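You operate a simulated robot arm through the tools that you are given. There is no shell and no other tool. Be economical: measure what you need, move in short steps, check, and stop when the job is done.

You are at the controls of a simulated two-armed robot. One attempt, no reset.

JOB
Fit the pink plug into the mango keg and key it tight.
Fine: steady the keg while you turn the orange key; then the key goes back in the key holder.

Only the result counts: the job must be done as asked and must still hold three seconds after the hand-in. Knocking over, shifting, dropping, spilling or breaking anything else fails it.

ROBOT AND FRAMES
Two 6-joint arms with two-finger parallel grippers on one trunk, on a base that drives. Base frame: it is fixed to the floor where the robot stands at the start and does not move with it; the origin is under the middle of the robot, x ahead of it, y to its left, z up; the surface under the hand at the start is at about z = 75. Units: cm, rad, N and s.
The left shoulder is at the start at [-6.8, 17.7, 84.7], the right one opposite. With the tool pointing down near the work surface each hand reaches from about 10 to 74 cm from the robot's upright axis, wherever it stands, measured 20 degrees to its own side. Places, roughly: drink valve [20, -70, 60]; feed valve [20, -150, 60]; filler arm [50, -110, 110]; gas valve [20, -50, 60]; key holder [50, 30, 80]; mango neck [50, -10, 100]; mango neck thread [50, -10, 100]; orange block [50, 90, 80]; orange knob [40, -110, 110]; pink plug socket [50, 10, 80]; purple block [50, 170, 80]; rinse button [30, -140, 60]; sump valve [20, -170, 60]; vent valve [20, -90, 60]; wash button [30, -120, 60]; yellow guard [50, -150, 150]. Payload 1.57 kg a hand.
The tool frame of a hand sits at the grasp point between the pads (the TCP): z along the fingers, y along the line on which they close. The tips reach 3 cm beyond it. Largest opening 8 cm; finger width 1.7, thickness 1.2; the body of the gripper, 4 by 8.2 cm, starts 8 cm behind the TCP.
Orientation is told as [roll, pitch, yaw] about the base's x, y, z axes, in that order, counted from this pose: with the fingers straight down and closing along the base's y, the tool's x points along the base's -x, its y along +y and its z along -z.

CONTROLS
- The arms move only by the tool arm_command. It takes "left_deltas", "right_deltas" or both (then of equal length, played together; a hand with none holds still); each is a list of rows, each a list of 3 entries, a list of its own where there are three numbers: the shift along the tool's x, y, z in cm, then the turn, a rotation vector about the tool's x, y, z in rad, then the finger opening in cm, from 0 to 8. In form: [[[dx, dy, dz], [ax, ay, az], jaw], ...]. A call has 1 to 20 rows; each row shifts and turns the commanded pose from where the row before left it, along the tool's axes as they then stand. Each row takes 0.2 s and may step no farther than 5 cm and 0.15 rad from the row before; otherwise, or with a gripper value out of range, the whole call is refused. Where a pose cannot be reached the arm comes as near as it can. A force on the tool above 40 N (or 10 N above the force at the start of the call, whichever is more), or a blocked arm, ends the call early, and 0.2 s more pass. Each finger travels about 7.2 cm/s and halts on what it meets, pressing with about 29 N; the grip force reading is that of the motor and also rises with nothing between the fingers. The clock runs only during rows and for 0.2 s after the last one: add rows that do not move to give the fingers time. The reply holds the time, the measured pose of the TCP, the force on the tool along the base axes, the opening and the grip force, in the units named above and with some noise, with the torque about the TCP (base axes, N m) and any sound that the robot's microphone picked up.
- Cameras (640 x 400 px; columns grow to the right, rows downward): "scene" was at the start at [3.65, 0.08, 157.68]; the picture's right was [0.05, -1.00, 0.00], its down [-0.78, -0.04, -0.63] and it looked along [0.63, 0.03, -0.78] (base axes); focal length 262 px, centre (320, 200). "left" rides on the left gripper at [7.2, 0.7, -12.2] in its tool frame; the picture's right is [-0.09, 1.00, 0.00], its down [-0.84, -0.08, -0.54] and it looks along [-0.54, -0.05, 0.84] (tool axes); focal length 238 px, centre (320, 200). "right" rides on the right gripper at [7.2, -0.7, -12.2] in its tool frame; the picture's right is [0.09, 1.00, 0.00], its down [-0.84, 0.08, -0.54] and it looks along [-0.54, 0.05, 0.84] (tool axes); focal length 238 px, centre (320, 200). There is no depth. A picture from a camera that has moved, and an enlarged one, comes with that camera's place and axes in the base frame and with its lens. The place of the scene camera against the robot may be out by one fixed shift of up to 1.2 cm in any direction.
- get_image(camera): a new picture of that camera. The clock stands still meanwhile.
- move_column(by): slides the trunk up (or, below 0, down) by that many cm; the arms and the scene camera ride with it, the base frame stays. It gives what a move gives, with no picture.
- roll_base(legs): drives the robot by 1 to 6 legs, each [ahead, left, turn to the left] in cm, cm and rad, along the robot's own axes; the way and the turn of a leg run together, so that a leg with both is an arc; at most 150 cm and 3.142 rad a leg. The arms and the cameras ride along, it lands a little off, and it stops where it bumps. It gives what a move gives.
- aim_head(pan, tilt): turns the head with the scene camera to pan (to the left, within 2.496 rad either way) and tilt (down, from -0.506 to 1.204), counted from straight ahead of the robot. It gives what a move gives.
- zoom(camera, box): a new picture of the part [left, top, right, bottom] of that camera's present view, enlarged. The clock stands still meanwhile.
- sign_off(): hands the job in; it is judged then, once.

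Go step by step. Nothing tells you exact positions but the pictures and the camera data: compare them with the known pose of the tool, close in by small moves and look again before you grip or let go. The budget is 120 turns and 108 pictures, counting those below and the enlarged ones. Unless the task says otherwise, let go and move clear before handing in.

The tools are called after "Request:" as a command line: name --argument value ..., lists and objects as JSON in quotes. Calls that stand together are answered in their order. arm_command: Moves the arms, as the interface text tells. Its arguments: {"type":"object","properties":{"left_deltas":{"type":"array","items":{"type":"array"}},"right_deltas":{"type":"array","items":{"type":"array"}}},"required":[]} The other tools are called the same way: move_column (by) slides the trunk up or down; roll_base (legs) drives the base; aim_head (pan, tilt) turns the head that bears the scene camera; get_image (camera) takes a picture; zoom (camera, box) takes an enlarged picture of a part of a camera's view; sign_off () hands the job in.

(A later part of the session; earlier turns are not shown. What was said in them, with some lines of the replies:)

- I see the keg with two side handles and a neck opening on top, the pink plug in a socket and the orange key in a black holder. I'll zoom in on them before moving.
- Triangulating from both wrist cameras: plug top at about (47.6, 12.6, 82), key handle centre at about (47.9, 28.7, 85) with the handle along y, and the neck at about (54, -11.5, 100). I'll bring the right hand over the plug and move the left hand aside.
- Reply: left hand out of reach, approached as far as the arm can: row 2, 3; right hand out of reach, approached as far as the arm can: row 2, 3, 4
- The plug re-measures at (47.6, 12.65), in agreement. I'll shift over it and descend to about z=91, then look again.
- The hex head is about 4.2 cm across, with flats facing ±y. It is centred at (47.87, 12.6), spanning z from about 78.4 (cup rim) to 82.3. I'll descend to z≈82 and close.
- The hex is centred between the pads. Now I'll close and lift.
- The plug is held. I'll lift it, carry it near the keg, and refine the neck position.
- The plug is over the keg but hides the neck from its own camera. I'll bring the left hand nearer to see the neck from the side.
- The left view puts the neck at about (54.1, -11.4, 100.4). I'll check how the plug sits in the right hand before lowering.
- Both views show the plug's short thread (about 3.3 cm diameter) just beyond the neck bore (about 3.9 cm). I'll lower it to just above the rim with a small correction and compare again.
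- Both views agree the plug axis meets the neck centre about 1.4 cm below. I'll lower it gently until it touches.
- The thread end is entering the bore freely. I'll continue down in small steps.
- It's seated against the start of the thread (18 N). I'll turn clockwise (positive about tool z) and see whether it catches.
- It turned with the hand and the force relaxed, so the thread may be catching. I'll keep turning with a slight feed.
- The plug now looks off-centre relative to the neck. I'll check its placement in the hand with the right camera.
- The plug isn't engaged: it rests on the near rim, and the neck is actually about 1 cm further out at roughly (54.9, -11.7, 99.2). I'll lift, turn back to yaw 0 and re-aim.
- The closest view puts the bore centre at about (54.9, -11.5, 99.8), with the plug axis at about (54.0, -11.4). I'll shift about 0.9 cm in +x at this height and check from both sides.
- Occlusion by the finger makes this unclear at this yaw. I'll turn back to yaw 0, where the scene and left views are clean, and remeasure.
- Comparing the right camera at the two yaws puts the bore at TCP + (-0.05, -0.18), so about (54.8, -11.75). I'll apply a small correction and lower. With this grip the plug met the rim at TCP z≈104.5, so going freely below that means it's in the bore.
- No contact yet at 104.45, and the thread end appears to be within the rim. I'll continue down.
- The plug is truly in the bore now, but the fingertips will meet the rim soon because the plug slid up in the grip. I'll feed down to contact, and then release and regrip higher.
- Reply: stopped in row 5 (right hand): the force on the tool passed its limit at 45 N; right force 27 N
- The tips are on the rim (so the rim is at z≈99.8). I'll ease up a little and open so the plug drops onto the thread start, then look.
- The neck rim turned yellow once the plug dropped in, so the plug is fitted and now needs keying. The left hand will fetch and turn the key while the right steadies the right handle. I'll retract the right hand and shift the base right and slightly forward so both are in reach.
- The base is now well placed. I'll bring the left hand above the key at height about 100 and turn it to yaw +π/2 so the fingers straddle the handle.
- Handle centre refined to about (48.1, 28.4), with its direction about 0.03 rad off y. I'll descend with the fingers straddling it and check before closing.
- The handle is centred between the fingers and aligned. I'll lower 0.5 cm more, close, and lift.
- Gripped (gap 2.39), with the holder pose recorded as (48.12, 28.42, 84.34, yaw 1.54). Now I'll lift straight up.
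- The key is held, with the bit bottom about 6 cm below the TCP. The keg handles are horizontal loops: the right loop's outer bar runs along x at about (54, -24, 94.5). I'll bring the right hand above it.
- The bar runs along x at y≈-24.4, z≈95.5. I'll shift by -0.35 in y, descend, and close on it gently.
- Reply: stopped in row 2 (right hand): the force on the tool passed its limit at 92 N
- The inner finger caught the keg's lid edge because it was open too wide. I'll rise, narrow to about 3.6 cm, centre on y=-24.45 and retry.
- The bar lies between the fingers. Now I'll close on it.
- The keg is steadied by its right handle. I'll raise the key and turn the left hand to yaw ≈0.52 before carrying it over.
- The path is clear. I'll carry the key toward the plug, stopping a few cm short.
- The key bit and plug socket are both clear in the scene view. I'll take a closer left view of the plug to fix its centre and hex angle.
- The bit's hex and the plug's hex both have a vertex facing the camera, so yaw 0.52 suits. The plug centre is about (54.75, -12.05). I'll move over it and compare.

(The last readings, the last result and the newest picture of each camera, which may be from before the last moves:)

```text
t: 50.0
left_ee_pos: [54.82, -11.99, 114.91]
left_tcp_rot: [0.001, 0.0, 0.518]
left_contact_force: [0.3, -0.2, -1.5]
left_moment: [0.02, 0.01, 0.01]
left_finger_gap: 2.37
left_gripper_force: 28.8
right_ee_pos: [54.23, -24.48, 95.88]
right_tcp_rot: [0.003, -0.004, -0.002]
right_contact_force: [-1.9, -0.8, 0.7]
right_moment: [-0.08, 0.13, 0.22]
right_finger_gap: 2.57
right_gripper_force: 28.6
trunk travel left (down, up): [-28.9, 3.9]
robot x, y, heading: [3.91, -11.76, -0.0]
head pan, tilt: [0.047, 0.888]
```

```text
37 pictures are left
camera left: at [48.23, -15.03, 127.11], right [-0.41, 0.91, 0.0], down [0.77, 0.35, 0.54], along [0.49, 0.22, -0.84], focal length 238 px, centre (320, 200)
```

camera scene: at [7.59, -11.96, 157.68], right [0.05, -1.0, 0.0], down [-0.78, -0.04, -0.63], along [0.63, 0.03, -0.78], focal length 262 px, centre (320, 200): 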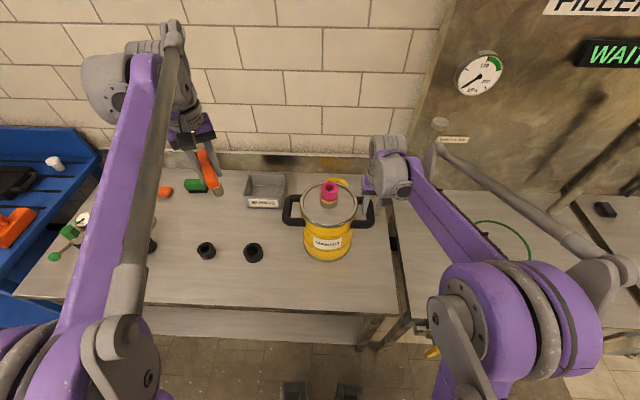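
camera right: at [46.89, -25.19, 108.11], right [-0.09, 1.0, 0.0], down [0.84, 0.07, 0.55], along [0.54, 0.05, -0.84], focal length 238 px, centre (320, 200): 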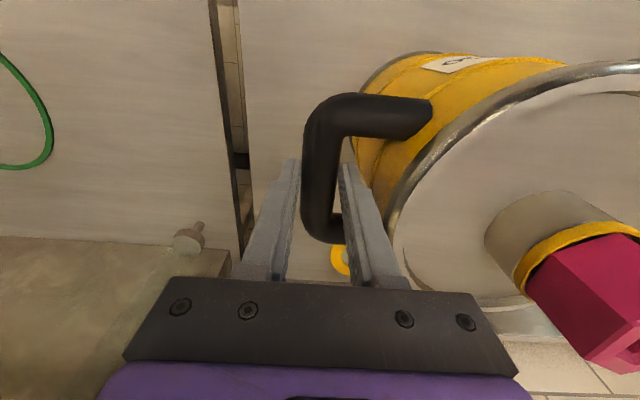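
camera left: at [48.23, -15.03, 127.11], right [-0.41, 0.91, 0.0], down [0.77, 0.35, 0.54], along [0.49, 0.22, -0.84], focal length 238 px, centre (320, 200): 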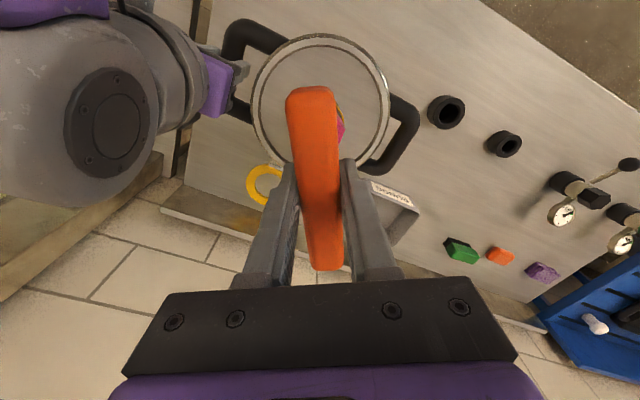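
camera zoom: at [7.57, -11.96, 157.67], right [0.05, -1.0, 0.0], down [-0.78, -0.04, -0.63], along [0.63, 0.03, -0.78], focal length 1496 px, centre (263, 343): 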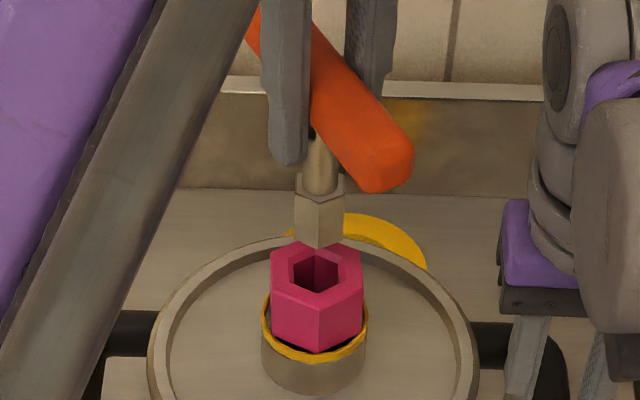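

They look nearly coaxial in the scene view. I'll lower 1.5 cm and check close up.

Request:
arm_command --left_deltas '[[[0, 0, 0.8], [0, 0, 0], 1.2], [[0, 0, 0.7], [0, 0, 0], 1.2], [[0, 0, 0], [0, 0, 0], 1.2]]'

Request:
zoom --camera "scene" --box '[310, 160, 350, 200]'

Request:
zoom --camera "left" --box '[270, 80, 370, 180]'

```text
t: 50.8
left_ee_pos: [54.9, -12.11, 113.37]
left_tcp_rot: [0.003, 0.0, 0.519]
left_contact_force: [0.7, 0.2, -1.4]
left_moment: [0.03, 0.0, -0.02]
left_finger_gap: 2.36
left_gripper_force: 29.3
right_ee_pos: [54.26, -24.54, 95.83]
right_tcp_rot: [0.004, -0.004, -0.002]
right_contact_force: [-1.3, -0.8, 0.3]
right_moment: [-0.11, -0.01, 0.19]
right_finger_gap: 2.56
right_gripper_force: 29.0
trunk travel left (down, up): [-28.9, 3.9]
robot x, y, heading: [4.27, -11.98, 0.002]
head pan, tilt: [0.047, 0.888]
```

```text
10.00 times, centred on (330, 180) of scene
camera zoom: at [7.58, -11.96, 157.68], right [0.05, -1.0, 0.0], down [-0.78, -0.04, -0.63], along [0.63, 0.03, -0.78], focal length 2619 px, centre (220, 400)
```

zoom: 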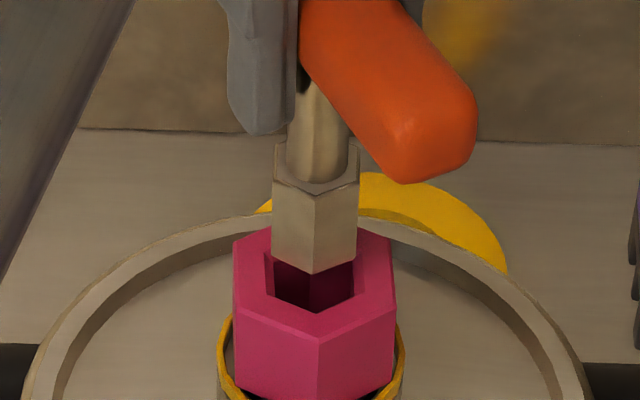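

```text
4.00 times, centred on (320, 130) of left
camera zoom: at [48.23, -14.99, 125.63], right [-0.41, 0.91, 0.0], down [0.77, 0.35, 0.54], along [0.49, 0.22, -0.84], focal length 953 px, centre (320, 480)
```

zoom: 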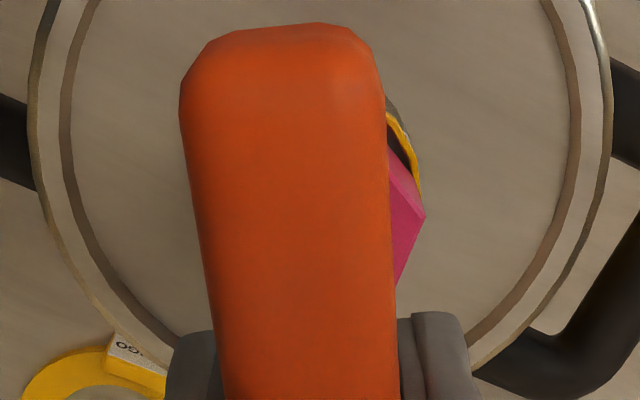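

Bit and socket are coaxial within about 1 mm and their hexes are aligned, with roughly 1 cm to go. I'll lower gently.

Request:
arm_command --left_deltas '[[[0, 0, 0.4], [0, 0, 0], 1.2], [[0, 0, 0.4], [0, 0, 0], 1.2], [[0, 0, 0.3], [0, 0, 0], 1.2], [[0, 0, 0.2], [0, 0, 0], 1.2], [[0, 0, 0.2], [0, 0, 0], 1.2], [[0, 0, 0.2], [0, 0, 0], 1.2]]'

Request:
zoom --camera "scene" --box '[310, 160, 350, 200]'

```text
t: 52.2
left_ee_pos: [54.84, -12.08, 111.78]
left_tcp_rot: [0.0, 0.0, 0.518]
left_contact_force: [-0.1, 0.2, -0.9]
left_moment: [0.0, 0.03, 0.0]
left_finger_gap: 2.34
left_gripper_force: 28.8
right_ee_pos: [54.26, -24.47, 95.9]
right_tcp_rot: [0.001, -0.003, -0.002]
right_contact_force: [-1.0, -0.1, -0.1]
right_moment: [-0.23, -0.03, 0.17]
right_finger_gap: 2.58
right_gripper_force: 29.1
trunk travel left (down, up): [-28.9, 3.9]
robot x, y, heading: [4.22, -11.99, 0.002]
head pan, tilt: [0.047, 0.888]
```

```text
10.00 times, centred on (330, 180) of scene
camera zoom: at [7.58, -11.96, 157.68], right [0.05, -1.0, 0.0], down [-0.78, -0.04, -0.63], along [0.63, 0.03, -0.78], focal length 2619 px, centre (220, 400)
```

zoom: 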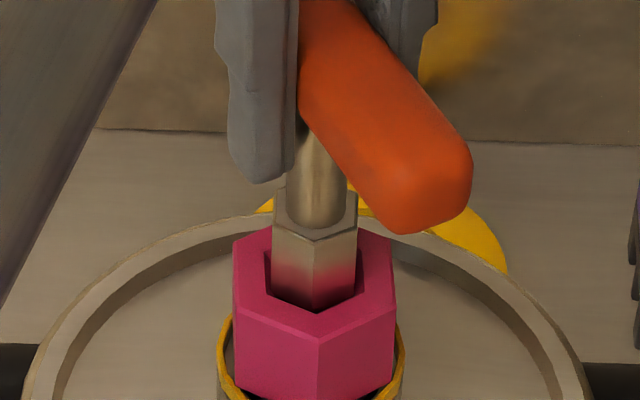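

The bit is entering the socket with no contact force. I'll continue to the bottom.

Request:
arm_command --left_deltas '[[[0, 0, 0.3], [0, 0, 0], 1.2], [[0, 0, 0.3], [0, 0, 0], 1.2], [[0, 0, 0.3], [0, 0, 0], 1.2], [[0, 0, 0.2], [0, 0, 0], 1.2], [[0, 0, 0.2], [0, 0, 0], 1.2], [[0, 0, 0.2], [0, 0, 0], 1.2], [[0, 0, 0.15], [0, 0, 0], 1.2], [[0, 0, 0.15], [0, 0, 0], 1.2]]'

Request:
zoom --camera "scene" --box '[305, 150, 355, 200]'

```text
t: 54.0
left_ee_pos: [54.89, -12.1, 109.8]
left_tcp_rot: [0.001, 0.001, 0.519]
left_contact_force: [0.0, -0.9, -1.4]
left_moment: [-0.01, 0.05, -0.03]
left_finger_gap: 2.35
left_gripper_force: 29.0
right_ee_pos: [54.36, -24.45, 95.96]
right_tcp_rot: [0.003, -0.004, -0.002]
right_contact_force: [-1.2, -0.7, -0.4]
right_moment: [-0.03, -0.16, 0.17]
right_finger_gap: 2.58
right_gripper_force: 28.9
trunk travel left (down, up): [-28.9, 3.9]
robot x, y, heading: [3.98, -12.15, 0.002]
head pan, tilt: [0.047, 0.888]
```

```text
8.00 times, centred on (330, 175) of scene
camera zoom: at [7.58, -11.95, 157.68], right [0.05, -1.0, 0.0], down [-0.78, -0.04, -0.63], along [0.63, 0.03, -0.78], focal length 2095 px, centre (240, 400)
```

zoom: 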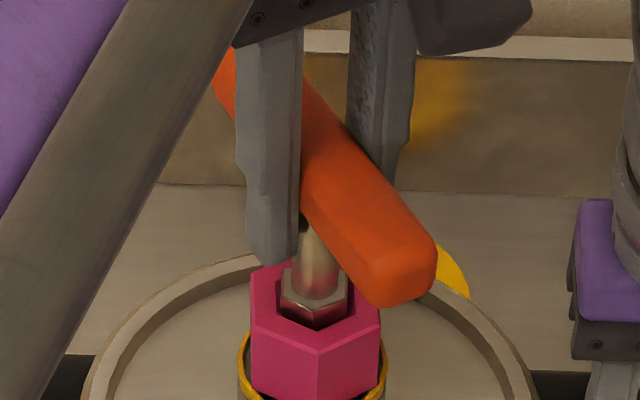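

The bit is nearly fully inside, still free. I'll go a bit further to find the bottom.

Request:
arm_command --left_deltas '[[[0, 0, 0.2], [0, 0, 0], 1.2], [[0, 0, 0.2], [0, 0, 0], 1.2], [[0, 0, 0.2], [0, 0, 0], 1.2], [[0, 0, 0.15], [0, 0, 0], 1.2], [[0, 0, 0.15], [0, 0, 0], 1.2]]'

Request:
zoom --camera "scene" --box '[305, 150, 355, 200]'

```text
t: 55.2
left_ee_pos: [54.86, -11.97, 109.02]
left_tcp_rot: [0.0, -0.001, 0.519]
left_contact_force: [-0.1, 0.1, 20.3]
left_moment: [-0.03, -0.04, 0.02]
left_finger_gap: 2.39
left_gripper_force: 28.6
right_ee_pos: [54.23, -24.63, 95.92]
right_tcp_rot: [0.006, -0.003, -0.001]
right_contact_force: [0.0, 0.4, -4.8]
right_moment: [-0.1, 0.13, 0.06]
right_finger_gap: 2.57
right_gripper_force: 28.5
trunk travel left (down, up): [-28.9, 3.9]
robot x, y, heading: [3.86, -11.88, -0.003]
head pan, tilt: [0.047, 0.888]
```

```text
8.00 times, centred on (330, 175) of scene
camera zoom: at [7.53, -11.96, 157.69], right [0.05, -1.0, 0.0], down [-0.78, -0.04, -0.63], along [0.63, 0.03, -0.78], focal length 2095 px, centre (240, 400)
```

zoom: 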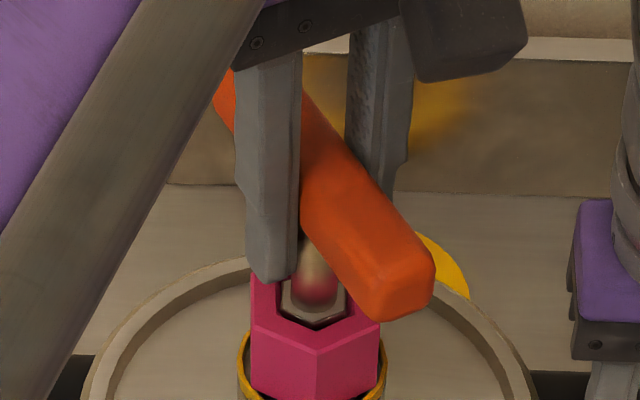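

Bottomed at about 20 N. Now I'll turn clockwise in small steps while the right hand steadies the keg.

Request:
arm_command --left_deltas '[[[0, 0, -0.05], [0, 0, 0.1], 1.2], [[0, 0, 0], [0, 0, 0.1], 1.2], [[0, 0, 0], [0, 0, 0.1], 1.2], [[0, 0, 0], [0, 0, 0.1], 1.2], [[0, 0, 0], [0, 0, 0.1], 1.2], [[0, 0, 0], [0, 0, 0.1], 1.2]]'

Request:
zoom --camera "scene" --box '[270, 140, 430, 240]'

```text
t: 56.6
left_ee_pos: [54.82, -12.01, 109.05]
left_tcp_rot: [0.0, 0.0, -0.084]
left_contact_force: [-1.1, 2.6, 11.5]
left_moment: [0.2, 0.12, 0.02]
left_finger_gap: 2.35
left_gripper_force: 28.5
right_ee_pos: [54.28, -24.45, 95.86]
right_tcp_rot: [0.004, -0.004, -0.003]
right_contact_force: [-0.4, 0.3, -2.8]
right_moment: [-0.06, 0.12, 0.12]
right_finger_gap: 2.59
right_gripper_force: 29.0
trunk travel left (down, up): [-28.9, 3.9]
robot x, y, heading: [3.92, -12.08, 0.002]
head pan, tilt: [0.047, 0.888]
```

```text
4.00 times, centred on (350, 190) of scene
camera zoom: at [7.55, -11.94, 157.67], right [0.05, -1.0, 0.0], down [-0.78, -0.04, -0.63], along [0.63, 0.03, -0.78], focal length 1048 px, centre (200, 240)
```

zoom: 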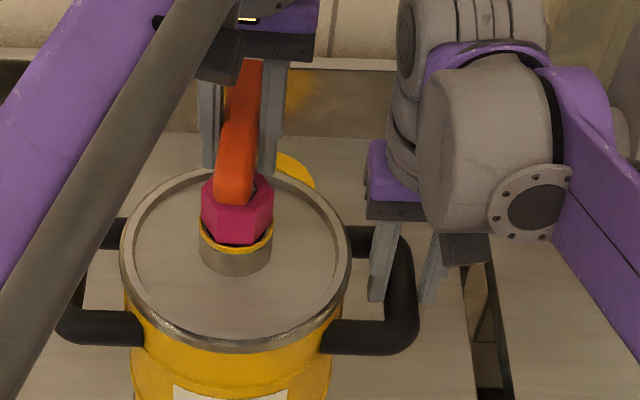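

The plug turns with the key. I'll continue clockwise with a slight feed.

Request:
arm_command --left_deltas '[[[0, 0, 0.02], [0, 0, 0.13], 1.2], [[0, 0, 0.02], [0, 0, 0.13], 1.2], [[0, 0, 0.02], [0, 0, 0.13], 1.2], [[0, 0, 0.02], [0, 0, 0.13], 1.2], [[0, 0, 0.02], [0, 0, 0.13], 1.2], [[0, 0, 0.02], [0, 0, 0.13], 1.2], [[0, 0, 0.02], [0, 0, 0.13], 1.2], [[0, 0, 0.02], [0, 0, 0.13], 1.2], [[0, 0, 0.02], [0, 0, 0.13], 1.2], [[0, 0, 0.02], [0, 0, 0.13], 1.2], [[0, 0, 0.02], [0, 0, 0.13], 1.2], [[0, 0, 0.02], [0, 0, 0.13], 1.2]]'

Request:
zoom --camera "scene" --box '[300, 140, 360, 210]'

```text
t: 59.2
left_ee_pos: [54.87, -12.06, 108.86]
left_tcp_rot: [0.0, 0.001, -1.643]
left_contact_force: [3.0, 5.4, 18.8]
left_moment: [0.14, -0.12, 0.02]
left_finger_gap: 2.36
left_gripper_force: 28.9
right_ee_pos: [54.16, -24.55, 95.89]
right_tcp_rot: [0.004, -0.004, -0.002]
right_contact_force: [-3.7, -3.5, -8.5]
right_moment: [-0.16, -0.41, 0.18]
right_finger_gap: 2.58
right_gripper_force: 29.4
trunk travel left (down, up): [-28.9, 3.9]
robot x, y, heading: [3.98, -11.34, 0.001]
head pan, tilt: [0.047, 0.888]
```

```text
5.71 times, centred on (330, 175) of scene
camera zoom: at [7.56, -11.94, 157.68], right [0.05, -1.0, 0.0], down [-0.78, -0.04, -0.63], along [0.63, 0.03, -0.78], focal length 1496 px, centre (263, 343)
```

zoom: 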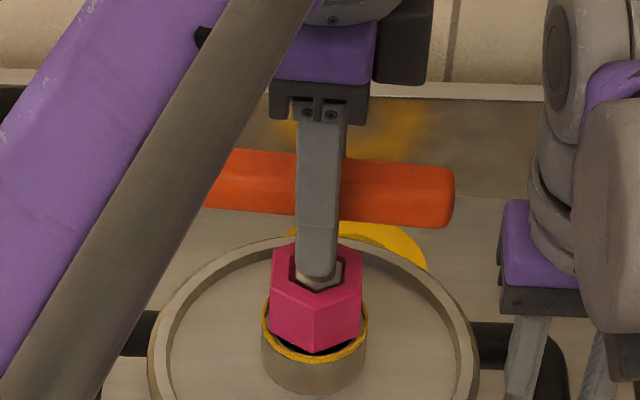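

It keeps turning with low torque. I'll continue toward about -2.9.

Request:
arm_command --left_deltas '[[[0, 0, 0.02], [0, 0, 0.13], 1.2], [[0, 0, 0.02], [0, 0, 0.13], 1.2], [[0, 0, 0.02], [0, 0, 0.13], 1.2], [[0, 0, 0.02], [0, 0, 0.13], 1.2], [[0, 0, 0.02], [0, 0, 0.13], 1.2], [[0, 0, 0.02], [0, 0, 0.13], 1.2], [[0, 0, 0.02], [0, 0, 0.13], 1.2], [[0, 0, 0.02], [0, 0, 0.13], 1.2], [[0, 0, 0.02], [0, 0, 0.13], 1.2]]'

Request:
zoom --camera "scene" --box '[300, 140, 360, 210]'

```text
t: 61.2
left_ee_pos: [54.85, -12.1, 108.69]
left_tcp_rot: [0.0, -0.002, -2.814]
left_contact_force: [7.6, 3.5, 9.7]
left_moment: [-0.15, 0.25, 0.48]
left_finger_gap: 2.47
left_gripper_force: 28.9
right_ee_pos: [54.29, -24.53, 95.87]
right_tcp_rot: [0.005, -0.004, -0.001]
right_contact_force: [-5.9, -4.1, 0.1]
right_moment: [-0.12, -0.17, 0.17]
right_finger_gap: 2.56
right_gripper_force: 29.0
trunk travel left (down, up): [-28.9, 3.9]
robot x, y, heading: [3.77, -12.36, -0.003]
head pan, tilt: [0.047, 0.888]
```

```text
5.71 times, centred on (330, 175) of scene
camera zoom: at [7.56, -11.96, 157.67], right [0.05, -1.0, 0.0], down [-0.78, -0.04, -0.63], along [0.63, 0.03, -0.78], focal length 1496 px, centre (263, 343)
```

zoom: 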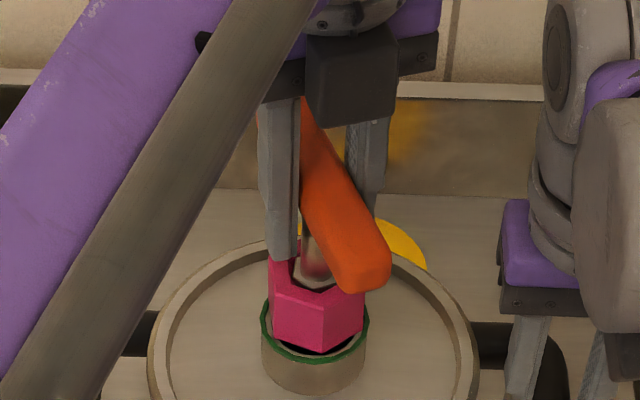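

The rim has turned green and the torque rose, so the plug is keyed tight. I'll open the left fingers briefly to release the torque, then check.

Request:
arm_command --left_deltas '[[[0, 0, 0], [0, 0, 0], 2.8], [[0, 0, 0], [0, 0, 0], 3.6], [[0, 0, 0], [0, 0, 0], 3.6]]'

Request:
zoom --camera "scene" --box '[300, 140, 360, 210]'

Request:
get_image --camera "left"

```text
t: 62.0
left_ee_pos: [54.87, -11.93, 108.7]
left_tcp_rot: [0.0, 0.0, -2.81]
left_contact_force: [-0.4, 0.1, 0.4]
left_moment: [0.0, 0.02, -0.05]
left_finger_gap: 3.61
left_gripper_force: 0.2
right_ee_pos: [54.34, -24.47, 95.85]
right_tcp_rot: [0.004, -0.005, -0.002]
right_contact_force: [-1.2, -1.7, 2.3]
right_moment: [-0.08, 0.51, 0.16]
right_finger_gap: 2.58
right_gripper_force: 28.9
trunk travel left (down, up): [-28.9, 3.9]
robot x, y, heading: [4.12, -12.23, 0.002]
head pan, tilt: [0.047, 0.888]
```

```text
5.71 times, centred on (330, 175) of scene
camera zoom: at [7.57, -11.96, 157.68], right [0.05, -1.0, 0.0], down [-0.78, -0.04, -0.63], along [0.63, 0.03, -0.78], focal length 1496 px, centre (263, 343)
```

zoom: 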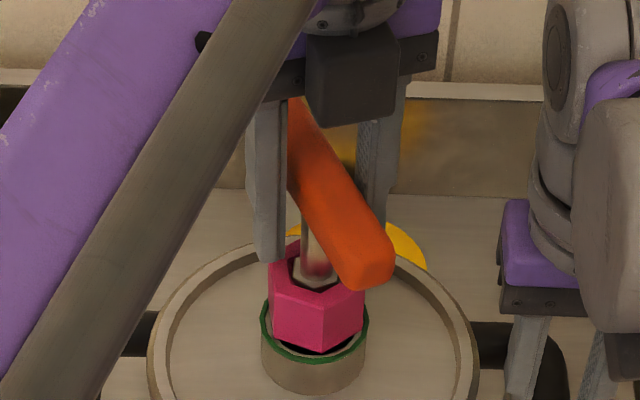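

```text
27 pictures are left
camera left: at [61.82, -10.31, 120.83], right [0.23, -0.97, 0.0], down [-0.82, -0.2, 0.54], along [-0.53, -0.13, -0.84], focal length 238 px, centre (320, 200)
```

left: 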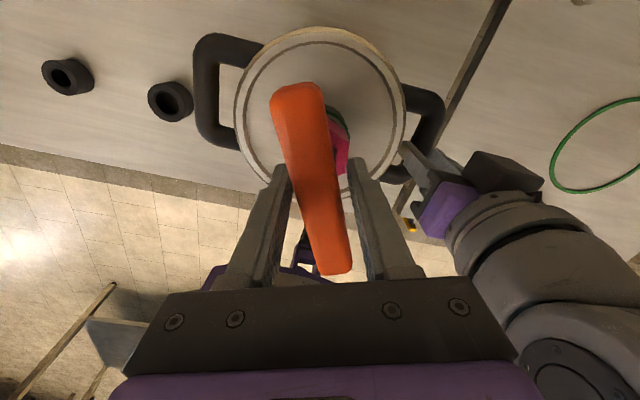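

Still green. The handle is about 0.1 rad off the pads, so I'll realign the hand, regrip and draw the key straight up.

Request:
arm_command --left_deltas '[[[0, 0, 0], [0, 0, -0.1], 3.6], [[0, 0, 0], [0, 0, 0], 2.6], [[0, 0, 0], [0, 0, 0], 1.2], [[0, 0, 0], [0, 0, 0], 1.2], [[0, 0, 0], [0, 0, 0], 1.2]]'

Request:
arm_command --left_deltas '[[[0, 0, -0.4], [0, 0, 0], 1.2], [[0, 0, -0.6], [0, 0, 0], 1.2], [[0, 0, -0.8], [0, 0, 0], 1.2], [[0, 0, -1], [0, 0, 0], 1.2], [[0, 0, -1.5], [0, 0, 0], 1.2], [[0, 0, -2], [0, 0, 0], 1.2], [[0, 0, -2], [0, 0, 0], 1.2]]'

Request:
zoom --camera "scene" --box '[270, 130, 400, 230]'

```text
t: 63.2
left_ee_pos: [54.75, -11.9, 108.7]
left_tcp_rot: [-0.001, -0.001, -2.713]
left_contact_force: [0.6, 0.0, -0.6]
left_moment: [-0.01, 0.0, 0.05]
left_finger_gap: 2.37
left_gripper_force: 28.7
right_ee_pos: [54.34, -24.61, 95.83]
right_tcp_rot: [0.005, -0.003, -0.003]
right_contact_force: [0.6, -0.3, 3.7]
right_moment: [-0.11, -0.1, 0.15]
right_finger_gap: 2.56
right_gripper_force: 28.8
trunk travel left (down, up): [-28.9, 3.9]
robot x, y, heading: [4.02, -12.02, 0.003]
head pan, tilt: [0.047, 0.888]
```

```text
t: 64.8
left_ee_pos: [54.76, -12.07, 116.94]
left_tcp_rot: [0.0, 0.0, -2.714]
left_contact_force: [-0.8, 0.5, -0.8]
left_moment: [0.02, -0.01, 0.0]
left_finger_gap: 2.34
left_gripper_force: 28.7
right_ee_pos: [54.36, -24.49, 95.84]
right_tcp_rot: [0.004, -0.003, -0.002]
right_contact_force: [0.9, 0.3, 4.8]
right_moment: [-0.05, -0.05, 0.09]
right_finger_gap: 2.55
right_gripper_force: 28.8
trunk travel left (down, up): [-28.9, 3.9]
robot x, y, heading: [3.89, -11.77, 0.006]
head pan, tilt: [0.047, 0.888]
```

```text
4.00 times, centred on (335, 180) of scene
camera zoom: at [7.57, -11.94, 157.68], right [0.05, -1.0, 0.0], down [-0.78, -0.04, -0.63], along [0.63, 0.03, -0.78], focal length 1048 px, centre (260, 280)
```

zoom: 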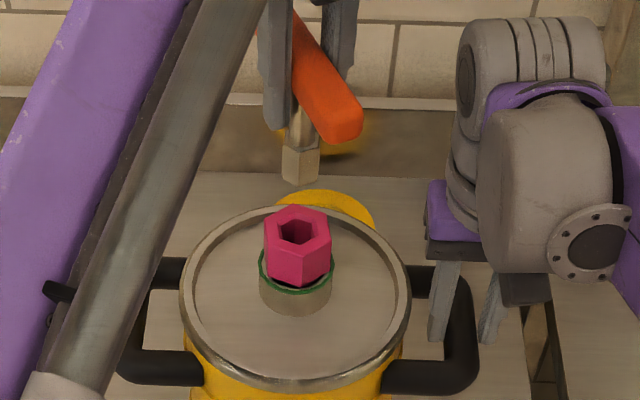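

The key is free and the rim stays green. I'll carry the key back toward the holder, turning to yaw -1.60 (the same handle line).

Request:
arm_command --left_deltas '[[[0, 0, -1.5], [0, 0, 0], 1.2], [[1.3, -4.7, 0], [0, 0, 0], 1.2], [[1.3, -4.7, 0], [0, 0, 0], 1.2], [[1.3, -4.7, 0], [0, 0, 0], 1.2], [[1.3, -4.7, 0], [0, 0, 0], 1.2], [[1.3, -4.7, 0], [0, 0, 0], 1.2], [[0, 0, 0], [0, 0, -0.139], 1.2], [[0, 0, 0], [0, 0, -0.139], 1.2], [[0, 0, 0], [0, 0, -0.139], 1.2], [[0, 0, 0], [0, 0, -0.139], 1.2], [[0, 0, 0], [0, 0, -0.139], 1.2], [[0, 0, 0], [0, 0, -0.139], 1.2], [[0, 0, 0], [0, 0, -0.139], 1.2], [[0, 0, 0], [0, 0, -0.139], 1.2], [[0, 0, 0], [0, 0, 0], 1.2]]'

```text
t: 68.0
left_ee_pos: [51.02, 11.99, 118.43]
left_tcp_rot: [0.0, 0.0, -1.6]
left_contact_force: [0.2, 0.2, -1.5]
left_moment: [-0.01, 0.01, 0.01]
left_finger_gap: 2.35
left_gripper_force: 28.7
right_ee_pos: [54.32, -24.5, 95.78]
right_tcp_rot: [0.004, -0.004, -0.003]
right_contact_force: [-3.0, 0.7, -0.2]
right_moment: [-0.06, 0.12, 0.21]
right_finger_gap: 2.55
right_gripper_force: 29.2
trunk travel left (down, up): [-28.9, 3.9]
robot x, y, heading: [4.15, -11.83, 0.004]
head pan, tilt: [0.047, 0.888]
```

Next I'll move over the holder and descend to z≈98.4, the height at which I looked earlier, to compare.

Request:
arm_command --left_deltas '[[[4.08, -0.85, 0.5], [0, 0, 0], 1.2], [[4.08, -0.85, 0.5], [0, 0, 0], 1.2], [[4.08, -0.85, 0.5], [0, 0, 0], 1.2], [[4.08, -0.85, 0.5], [0, 0, 0], 1.2], [[0, 0, 4.5], [0, 0, 0], 1.2], [[0, 0, 4.5], [0, 0, 0], 1.2], [[0, 0, 4.5], [0, 0, 0], 1.2], [[0, 0, 4.5], [0, 0, 0], 1.2], [[0, 0, 0], [0, 0, 0], 1.2]]'

Request:
zoom --camera "scene" --box '[150, 170, 270, 270]'

Request:
get_image --camera "left"

```text
t: 70.0
left_ee_pos: [48.08, 28.37, 98.35]
left_tcp_rot: [-0.001, 0.0, -1.601]
left_contact_force: [-0.3, -0.3, -1.5]
left_moment: [-0.03, -0.02, -0.03]
left_finger_gap: 2.35
left_gripper_force: 29.0
right_ee_pos: [54.29, -24.44, 95.87]
right_tcp_rot: [0.002, -0.003, -0.001]
right_contact_force: [-0.6, -0.9, 0.8]
right_moment: [-0.12, -0.09, 0.1]
right_finger_gap: 2.57
right_gripper_force: 29.1
trunk travel left (down, up): [-28.9, 3.9]
robot x, y, heading: [3.89, -12.0, 0.002]
head pan, tilt: [0.047, 0.888]
```

```text
4.00 times, centred on (210, 220) of scene
camera zoom: at [7.58, -11.95, 157.68], right [0.05, -1.0, 0.0], down [-0.78, -0.04, -0.63], along [0.63, 0.03, -0.78], focal length 1048 px, centre (760, 120)
```

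zoom: 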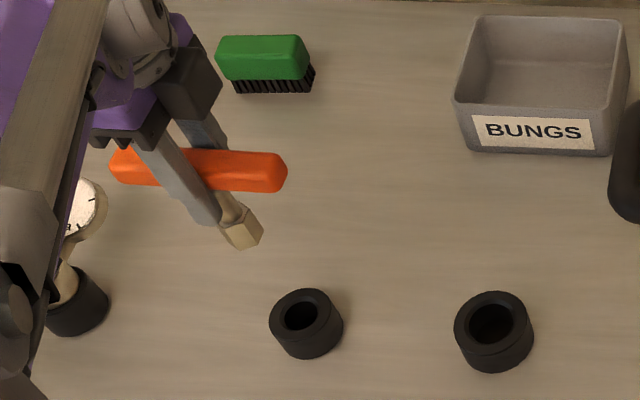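

```text
24 pictures are left
camera left: at [48.85, 35.64, 110.62], right [0.99, -0.12, 0.0], down [-0.1, -0.83, 0.54], along [-0.07, -0.54, -0.84], focal length 238 px, centre (320, 200)
```

left: 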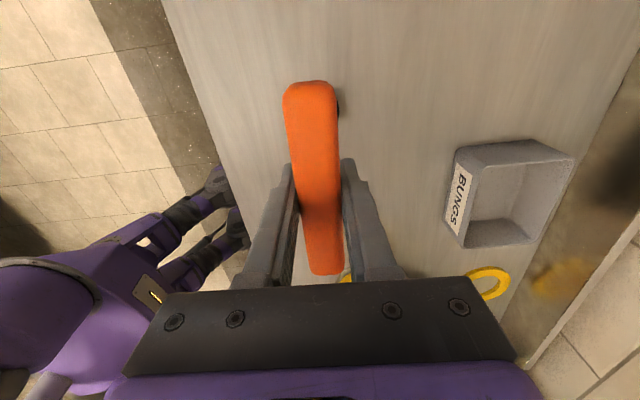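

Compared with the earlier picture, the key sits about 0.3 cm toward +y and 0.3 cm higher in the grip. I'll compensate in y and descend partway to check over the hole.

Request:
arm_command --left_deltas '[[[-0.22, 0.03, 3], [0, 0, 0], 1.2], [[0, 0, 3], [0, 0, 0], 1.2], [[0, 0, 3], [0, 0, 0], 1.2], [[0, 0, 0], [0, 0, 0], 1.2]]'

Request:
zoom --camera "scene" --box '[180, 210, 240, 270]'

Request:
zoom --camera "left" --box '[260, 60, 390, 160]'

```text
t: 71.0
left_ee_pos: [48.0, 28.14, 89.31]
left_tcp_rot: [-0.001, -0.002, -1.6]
left_contact_force: [-0.5, -0.1, -0.9]
left_moment: [-0.02, -0.03, 0.0]
left_finger_gap: 2.36
left_gripper_force: 28.9
right_ee_pos: [54.3, -24.46, 95.94]
right_tcp_rot: [0.004, -0.003, -0.001]
right_contact_force: [-0.8, -0.4, 0.1]
right_moment: [-0.15, -0.05, 0.1]
right_finger_gap: 2.6
right_gripper_force: 28.5
trunk travel left (down, up): [-28.9, 3.9]
robot x, y, heading: [3.94, -12.11, -0.005]
head pan, tilt: [0.047, 0.888]
```

```text
6.67 times, centred on (210, 240) of scene
camera zoom: at [7.58, -11.95, 157.68], right [0.05, -1.0, 0.0], down [-0.78, -0.04, -0.63], along [0.63, 0.03, -0.78], focal length 1746 px, centre (1053, -67)
```

zoom: 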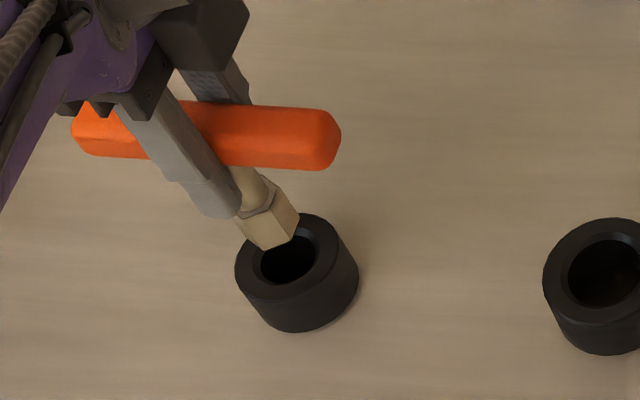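

```text
4.00 times, centred on (325, 110) of left
camera zoom: at [48.88, 35.37, 101.65], right [0.99, -0.12, 0.0], down [-0.1, -0.83, 0.54], along [-0.07, -0.54, -0.84], focal length 953 px, centre (300, 560)
```

zoom: 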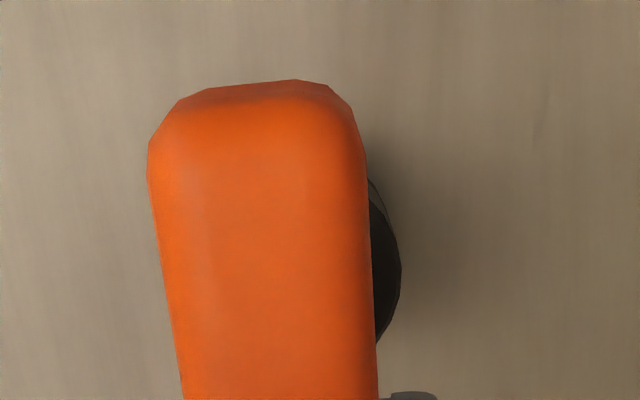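

The bit is heading into the hole, needing about 0.1 cm toward -y. I'll adjust and lower gently.

Request:
arm_command --left_deltas '[[[-0.1, 0, 0.5], [0, 0, 0], 1.2], [[0, 0, 0.5], [0, 0, 0], 1.2], [[0, 0, 0.4], [0, 0, 0], 1.2], [[0, 0, 0.3], [0, 0, 0], 1.2], [[0, 0, 0.2], [0, 0, 0], 1.2]]'

Request:
zoom --camera "scene" --box '[185, 220, 235, 270]'

```text
t: 72.2
left_ee_pos: [48.04, 28.07, 87.56]
left_tcp_rot: [0.0, 0.001, -1.601]
left_contact_force: [-0.6, -1.4, -1.5]
left_moment: [-0.01, 0.03, 0.0]
left_finger_gap: 2.37
left_gripper_force: 29.3
right_ee_pos: [54.24, -24.47, 95.92]
right_tcp_rot: [0.004, -0.002, -0.002]
right_contact_force: [-0.5, -0.4, 1.3]
right_moment: [-0.09, 0.03, 0.15]
right_finger_gap: 2.57
right_gripper_force: 28.9
trunk travel left (down, up): [-28.9, 3.9]
robot x, y, heading: [4.26, -12.03, 0.004]
head pan, tilt: [0.047, 0.888]
```

```text
8.00 times, centred on (210, 245) of scene
camera zoom: at [7.58, -11.94, 157.68], right [0.05, -1.0, 0.0], down [-0.78, -0.04, -0.63], along [0.63, 0.03, -0.78], focal length 2095 px, centre (1200, -160)
```

zoom: 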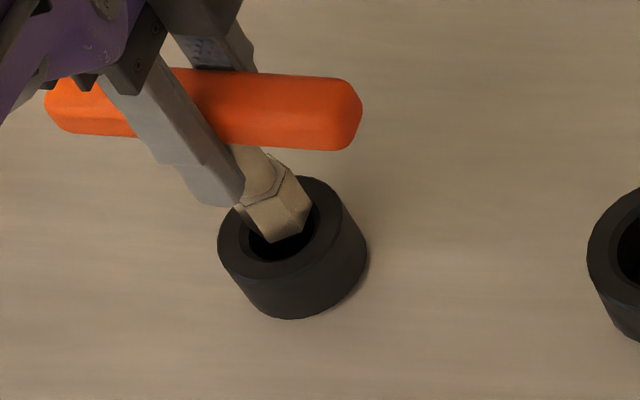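

No contact, and the bit looks about to enter. I'll continue gently.

Request:
arm_command --left_deltas '[[[0, 0, 0.3], [0, 0, 0], 1.2], [[0, 0, 0.3], [0, 0, 0], 1.2], [[0, 0, 0.3], [0, 0, 0], 1.2], [[0, 0, 0.2], [0, 0, 0], 1.2], [[0, 0, 0.2], [0, 0, 0], 1.2]]'

Request:
zoom --camera "scene" --box '[185, 220, 235, 270]'

```text
t: 73.4
left_ee_pos: [48.09, 28.12, 86.28]
left_tcp_rot: [0.001, 0.002, -1.601]
left_contact_force: [0.2, 2.7, 20.4]
left_moment: [-0.03, -0.02, 0.0]
left_finger_gap: 2.37
left_gripper_force: 28.6
right_ee_pos: [54.26, -24.6, 95.8]
right_tcp_rot: [0.005, -0.004, -0.003]
right_contact_force: [0.2, 1.3, -0.5]
right_moment: [-0.03, 0.08, -0.11]
right_finger_gap: 2.55
right_gripper_force: 28.8
trunk travel left (down, up): [-28.9, 3.9]
robot x, y, heading: [4.11, -12.1, 0.002]
head pan, tilt: [0.047, 0.888]
```

```text
8.00 times, centred on (210, 245) of scene
camera zoom: at [7.47, -12.06, 157.69], right [0.05, -1.0, 0.0], down [-0.77, -0.04, -0.63], along [0.63, 0.03, -0.78], focal length 2095 px, centre (1200, -160)
```

zoom: 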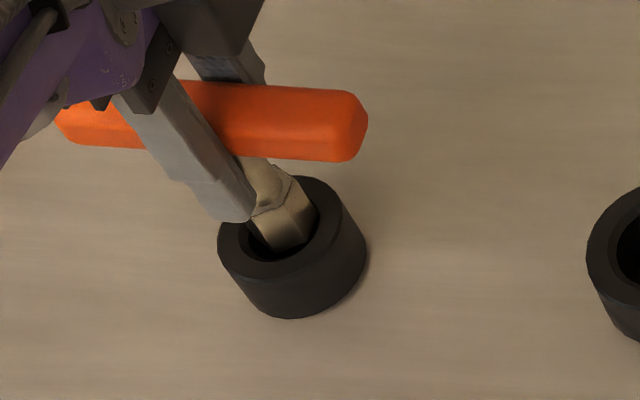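

It's touching the rim on the -y side (reaction is toward +y). I'll back up slightly, shift +y by 0.2 and retry.

Request:
arm_command --left_deltas '[[[0, 0, -0.5], [0, 0, 0], 1.2], [[0.22, 0, 0], [0, 0, 0], 1.2], [[0, 0, 0.3], [0, 0, 0], 1.2], [[0, 0, 0.2], [0, 0, 0], 1.2], [[0, 0, 0.2], [0, 0, 0], 1.2], [[0, 0, 0.2], [0, 0, 0], 1.2]]'

Request:
zoom --camera "scene" --box '[185, 220, 235, 270]'

```text
t: 74.8
left_ee_pos: [48.13, 28.33, 85.82]
left_tcp_rot: [0.0, -0.001, -1.599]
left_contact_force: [-0.4, 0.5, -2.2]
left_moment: [-0.03, -0.03, 0.0]
left_finger_gap: 2.35
left_gripper_force: 29.2
right_ee_pos: [54.28, -24.54, 95.96]
right_tcp_rot: [0.004, -0.004, 0.0]
right_contact_force: [-0.6, -2.8, 1.7]
right_moment: [-0.19, 0.08, 0.07]
right_finger_gap: 2.59
right_gripper_force: 29.1
trunk travel left (down, up): [-28.9, 3.9]
robot x, y, heading: [3.92, -11.65, 0.001]
head pan, tilt: [0.047, 0.888]
```

```text
8.00 times, centred on (210, 245) of scene
camera zoom: at [7.57, -11.98, 157.68], right [0.05, -1.0, 0.0], down [-0.78, -0.04, -0.63], along [0.63, 0.03, -0.78], focal length 2095 px, centre (1200, -160)
```

zoom: 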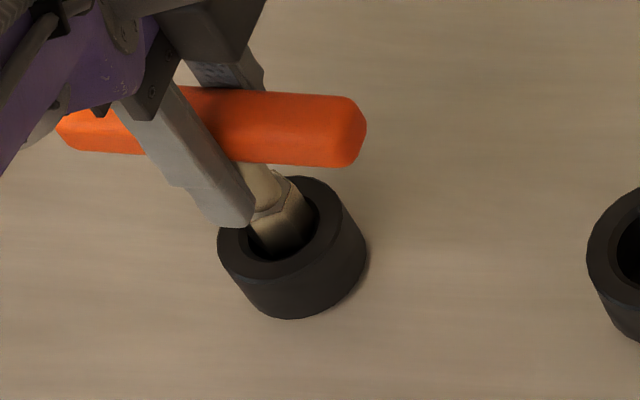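

It's now below the earlier contact height with no force, so it's in the hole. I'll continue down until it bottoms.

Request:
arm_command --left_deltas '[[[0, 0, 0.3], [0, 0, 0], 1.2], [[0, 0, 0.3], [0, 0, 0], 1.2], [[0, 0, 0.3], [0, 0, 0], 1.2], [[0, 0, 0.2], [0, 0, 0], 1.2], [[0, 0, 0.2], [0, 0, 0], 1.2], [[0, 0, 0.2], [0, 0, 0], 1.2], [[0, 0, 0.15], [0, 0, 0], 1.2], [[0, 0, 0.15], [0, 0, 0], 1.2]]'

Request:
zoom --camera "scene" --box '[185, 220, 235, 270]'

```text
t: 76.6
left_ee_pos: [47.99, 28.29, 84.01]
left_tcp_rot: [-0.001, 0.0, -1.6]
left_contact_force: [-0.1, 0.3, -1.1]
left_moment: [0.0, 0.01, -0.01]
left_finger_gap: 2.36
left_gripper_force: 29.1
right_ee_pos: [54.33, -24.54, 95.82]
right_tcp_rot: [0.003, -0.005, -0.002]
right_contact_force: [-1.0, -3.3, 1.3]
right_moment: [-0.16, 0.03, 0.08]
right_finger_gap: 2.57
right_gripper_force: 29.1
trunk travel left (down, up): [-28.9, 3.9]
robot x, y, heading: [4.04, -11.82, 0.002]
head pan, tilt: [0.047, 0.888]
```

```text
8.00 times, centred on (210, 245) of scene
camera zoom: at [7.57, -11.98, 157.68], right [0.05, -1.0, 0.0], down [-0.78, -0.04, -0.63], along [0.63, 0.03, -0.78], focal length 2095 px, centre (1200, -160)
```

zoom: 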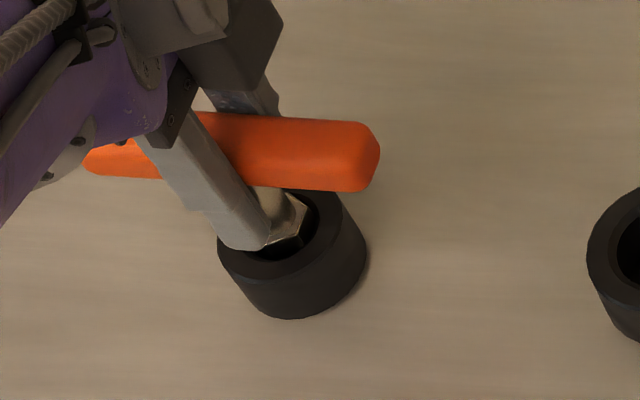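

Almost at the original seat height. I'll feel for the bottom, then open.

Request:
arm_command --left_deltas '[[[0, 0, 0.15], [0, 0, 0], 1.2], [[0, 0, 0.15], [0, 0, 0], 1.2], [[0, 0, 0.1], [0, 0, 0], 1.2]]'

```text
t: 77.4
left_ee_pos: [48.01, 28.41, 83.76]
left_tcp_rot: [-0.001, -0.001, -1.601]
left_contact_force: [-0.4, -0.2, -1.3]
left_moment: [-0.03, -0.04, 0.03]
left_finger_gap: 2.36
left_gripper_force: 28.8
right_ee_pos: [54.35, -24.49, 95.83]
right_tcp_rot: [0.003, -0.003, -0.002]
right_contact_force: [-0.7, -3.2, 1.7]
right_moment: [-0.15, -0.04, 0.1]
right_finger_gap: 2.59
right_gripper_force: 28.8
trunk travel left (down, up): [-28.9, 3.9]
robot x, y, heading: [4.11, -11.76, 0.002]
head pan, tilt: [0.047, 0.888]
```

Request:
arm_command --left_deltas '[[[0, 0, 0.15], [0, 0, 0], 1.2], [[0, 0, 0.15], [0, 0, 0], 1.2], [[0, 0, 0.15], [0, 0, 0], 1.2], [[0, 0, 0.1], [0, 0, 0], 1.2]]'

Request:
zoom --camera "scene" --box '[185, 220, 235, 270]'

```text
t: 78.4
left_ee_pos: [48.1, 28.42, 83.22]
left_tcp_rot: [0.003, 0.0, -1.6]
left_contact_force: [1.8, 0.8, 20.3]
left_moment: [0.02, 0.0, 0.01]
left_finger_gap: 2.41
left_gripper_force: 29.1
right_ee_pos: [54.28, -24.51, 95.95]
right_tcp_rot: [0.006, -0.005, -0.001]
right_contact_force: [-0.4, 1.2, 0.0]
right_moment: [0.05, 0.1, -0.04]
right_finger_gap: 2.57
right_gripper_force: 29.7
trunk travel left (down, up): [-28.9, 3.9]
robot x, y, heading: [3.79, -11.85, 0.004]
head pan, tilt: [0.047, 0.888]
```

```text
8.00 times, centred on (210, 245) of scene
camera zoom: at [7.5, -12.05, 157.69], right [0.05, -1.0, 0.0], down [-0.77, -0.04, -0.63], along [0.63, 0.03, -0.78], focal length 2095 px, centre (1200, -160)
```

zoom: 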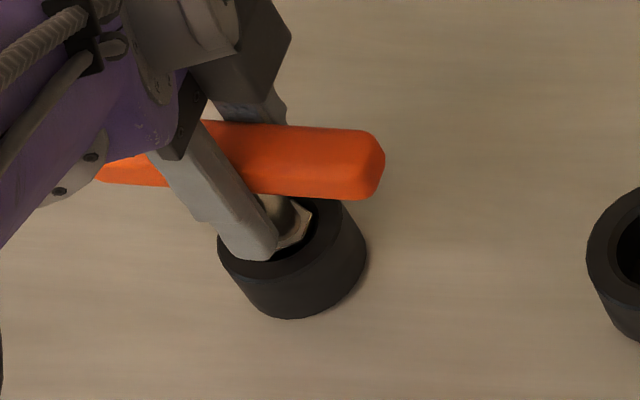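

It's bottomed. I'll ease off, open the left fingers and rise clear, and release the keg handle with the right hand too.

Request:
arm_command --left_deltas '[[[0, 0, -0.15], [0, 0, 0], 1.6], [[0, 0, 0], [0, 0, 0], 3.0], [[0, 0, 0], [0, 0, 0], 5.0], [[0, 0, 0], [0, 0, 0], 6.5], [[0, 0, -2], [0, 0, 0], 7], [[0, 0, -4], [0, 0, 0], 7], [[0, 0, -4], [0, 0, 0], 7], [[0, 0, -4], [0, 0, 0], 7], [[0, 0, -4], [0, 0, 0], 7]]' --right_deltas '[[[0, 0, 0], [0, 0, 0], 2.4], [[0, 0, 0], [0, 0, 0], 3.0], [[0, 0, 0], [0, 0, 0], 3.5], [[0, 0, 0], [0, 0, 0], 3.5], [[0, 0, -1.5], [0, 0, 0], 3.5], [[0, 0, -3], [0, 0, 0], 3.5], [[0, 0, -4], [0, 0, 0], 3.5], [[0, 0, -4], [0, 0, 0], 3.5], [[0, 0, -2], [0, 0, 0], 5]]'

Request:
get_image --camera "scene"

Request:
zoom --camera "scene" --box '[160, 160, 400, 270]'

Request:
get_image --camera "right"

```text
t: 80.4
left_ee_pos: [48.1, 28.43, 101.22]
left_tcp_rot: [0.001, 0.001, -1.601]
left_contact_force: [0.1, 0.0, 0.0]
left_moment: [-0.01, -0.01, 0.0]
left_finger_gap: 7.0
left_gripper_force: 0.1
right_ee_pos: [54.22, -24.65, 110.4]
right_tcp_rot: [0.004, -0.005, -0.002]
right_contact_force: [-0.1, 0.5, 0.8]
right_moment: [0.0, 0.06, -0.01]
right_finger_gap: 5.01
right_gripper_force: 0.2
trunk travel left (down, up): [-28.9, 3.9]
robot x, y, heading: [3.96, -11.9, -0.001]
head pan, tilt: [0.047, 0.888]
```

```text
16 pictures are left
camera scene: at [7.55, -11.97, 157.67], right [0.05, -1.0, 0.0], down [-0.78, -0.04, -0.63], along [0.63, 0.03, -0.78], focal length 262 px, centre (320, 200)
```

scene: 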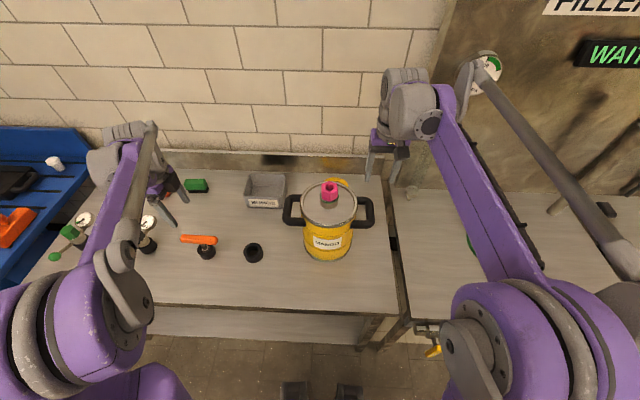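

```text
2.67 times, centred on (280, 215) of scene
camera zoom: at [7.55, -11.97, 157.67], right [0.05, -1.0, 0.0], down [-0.78, -0.04, -0.63], along [0.63, 0.03, -0.78], focal length 698 px, centre (427, 160)
```

zoom: 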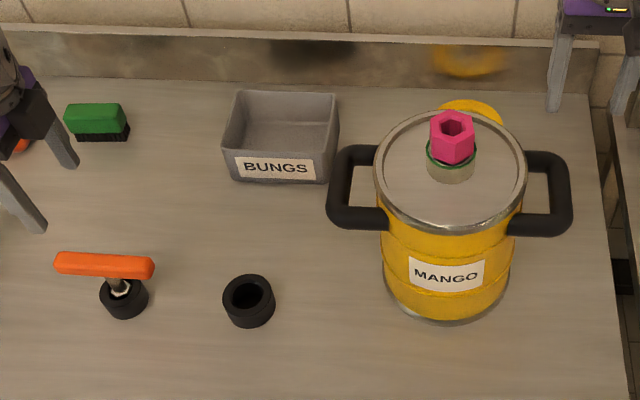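

```text
14 pictures are left
camera right: at [46.79, -25.34, 122.65], right [-0.09, 1.0, 0.0], down [0.83, 0.07, 0.55], along [0.54, 0.05, -0.84], focal length 238 px, centre (320, 200)
```

right: 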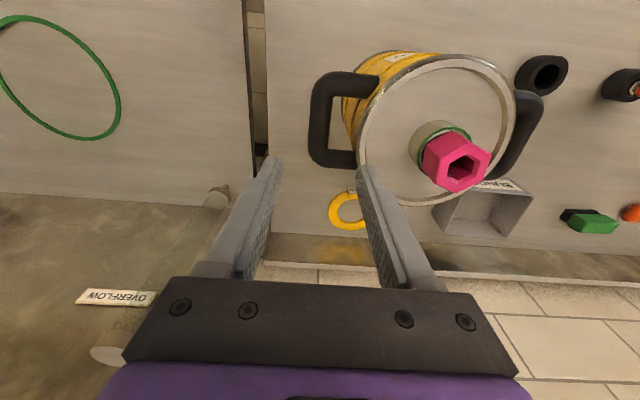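

The rim is green with the plug seated, the key stands in its holder as at the start, and both hands are clear. I'm handing in.

Request:
sign_off

```text
The job is handed in.
```

The pink plug is in the mango keg and keyed tight: the neck ring went from yellow to green, and stayed green after I removed the key. The orange key is back in its holder, and both hands are clear of everything.

The right hand steadied the keg by its handle while I turned the key. Before that, one finger bumped the keg's lid edge, and gripping the handle shifted the keg by about 2 mm. I saw nothing else disturbed.
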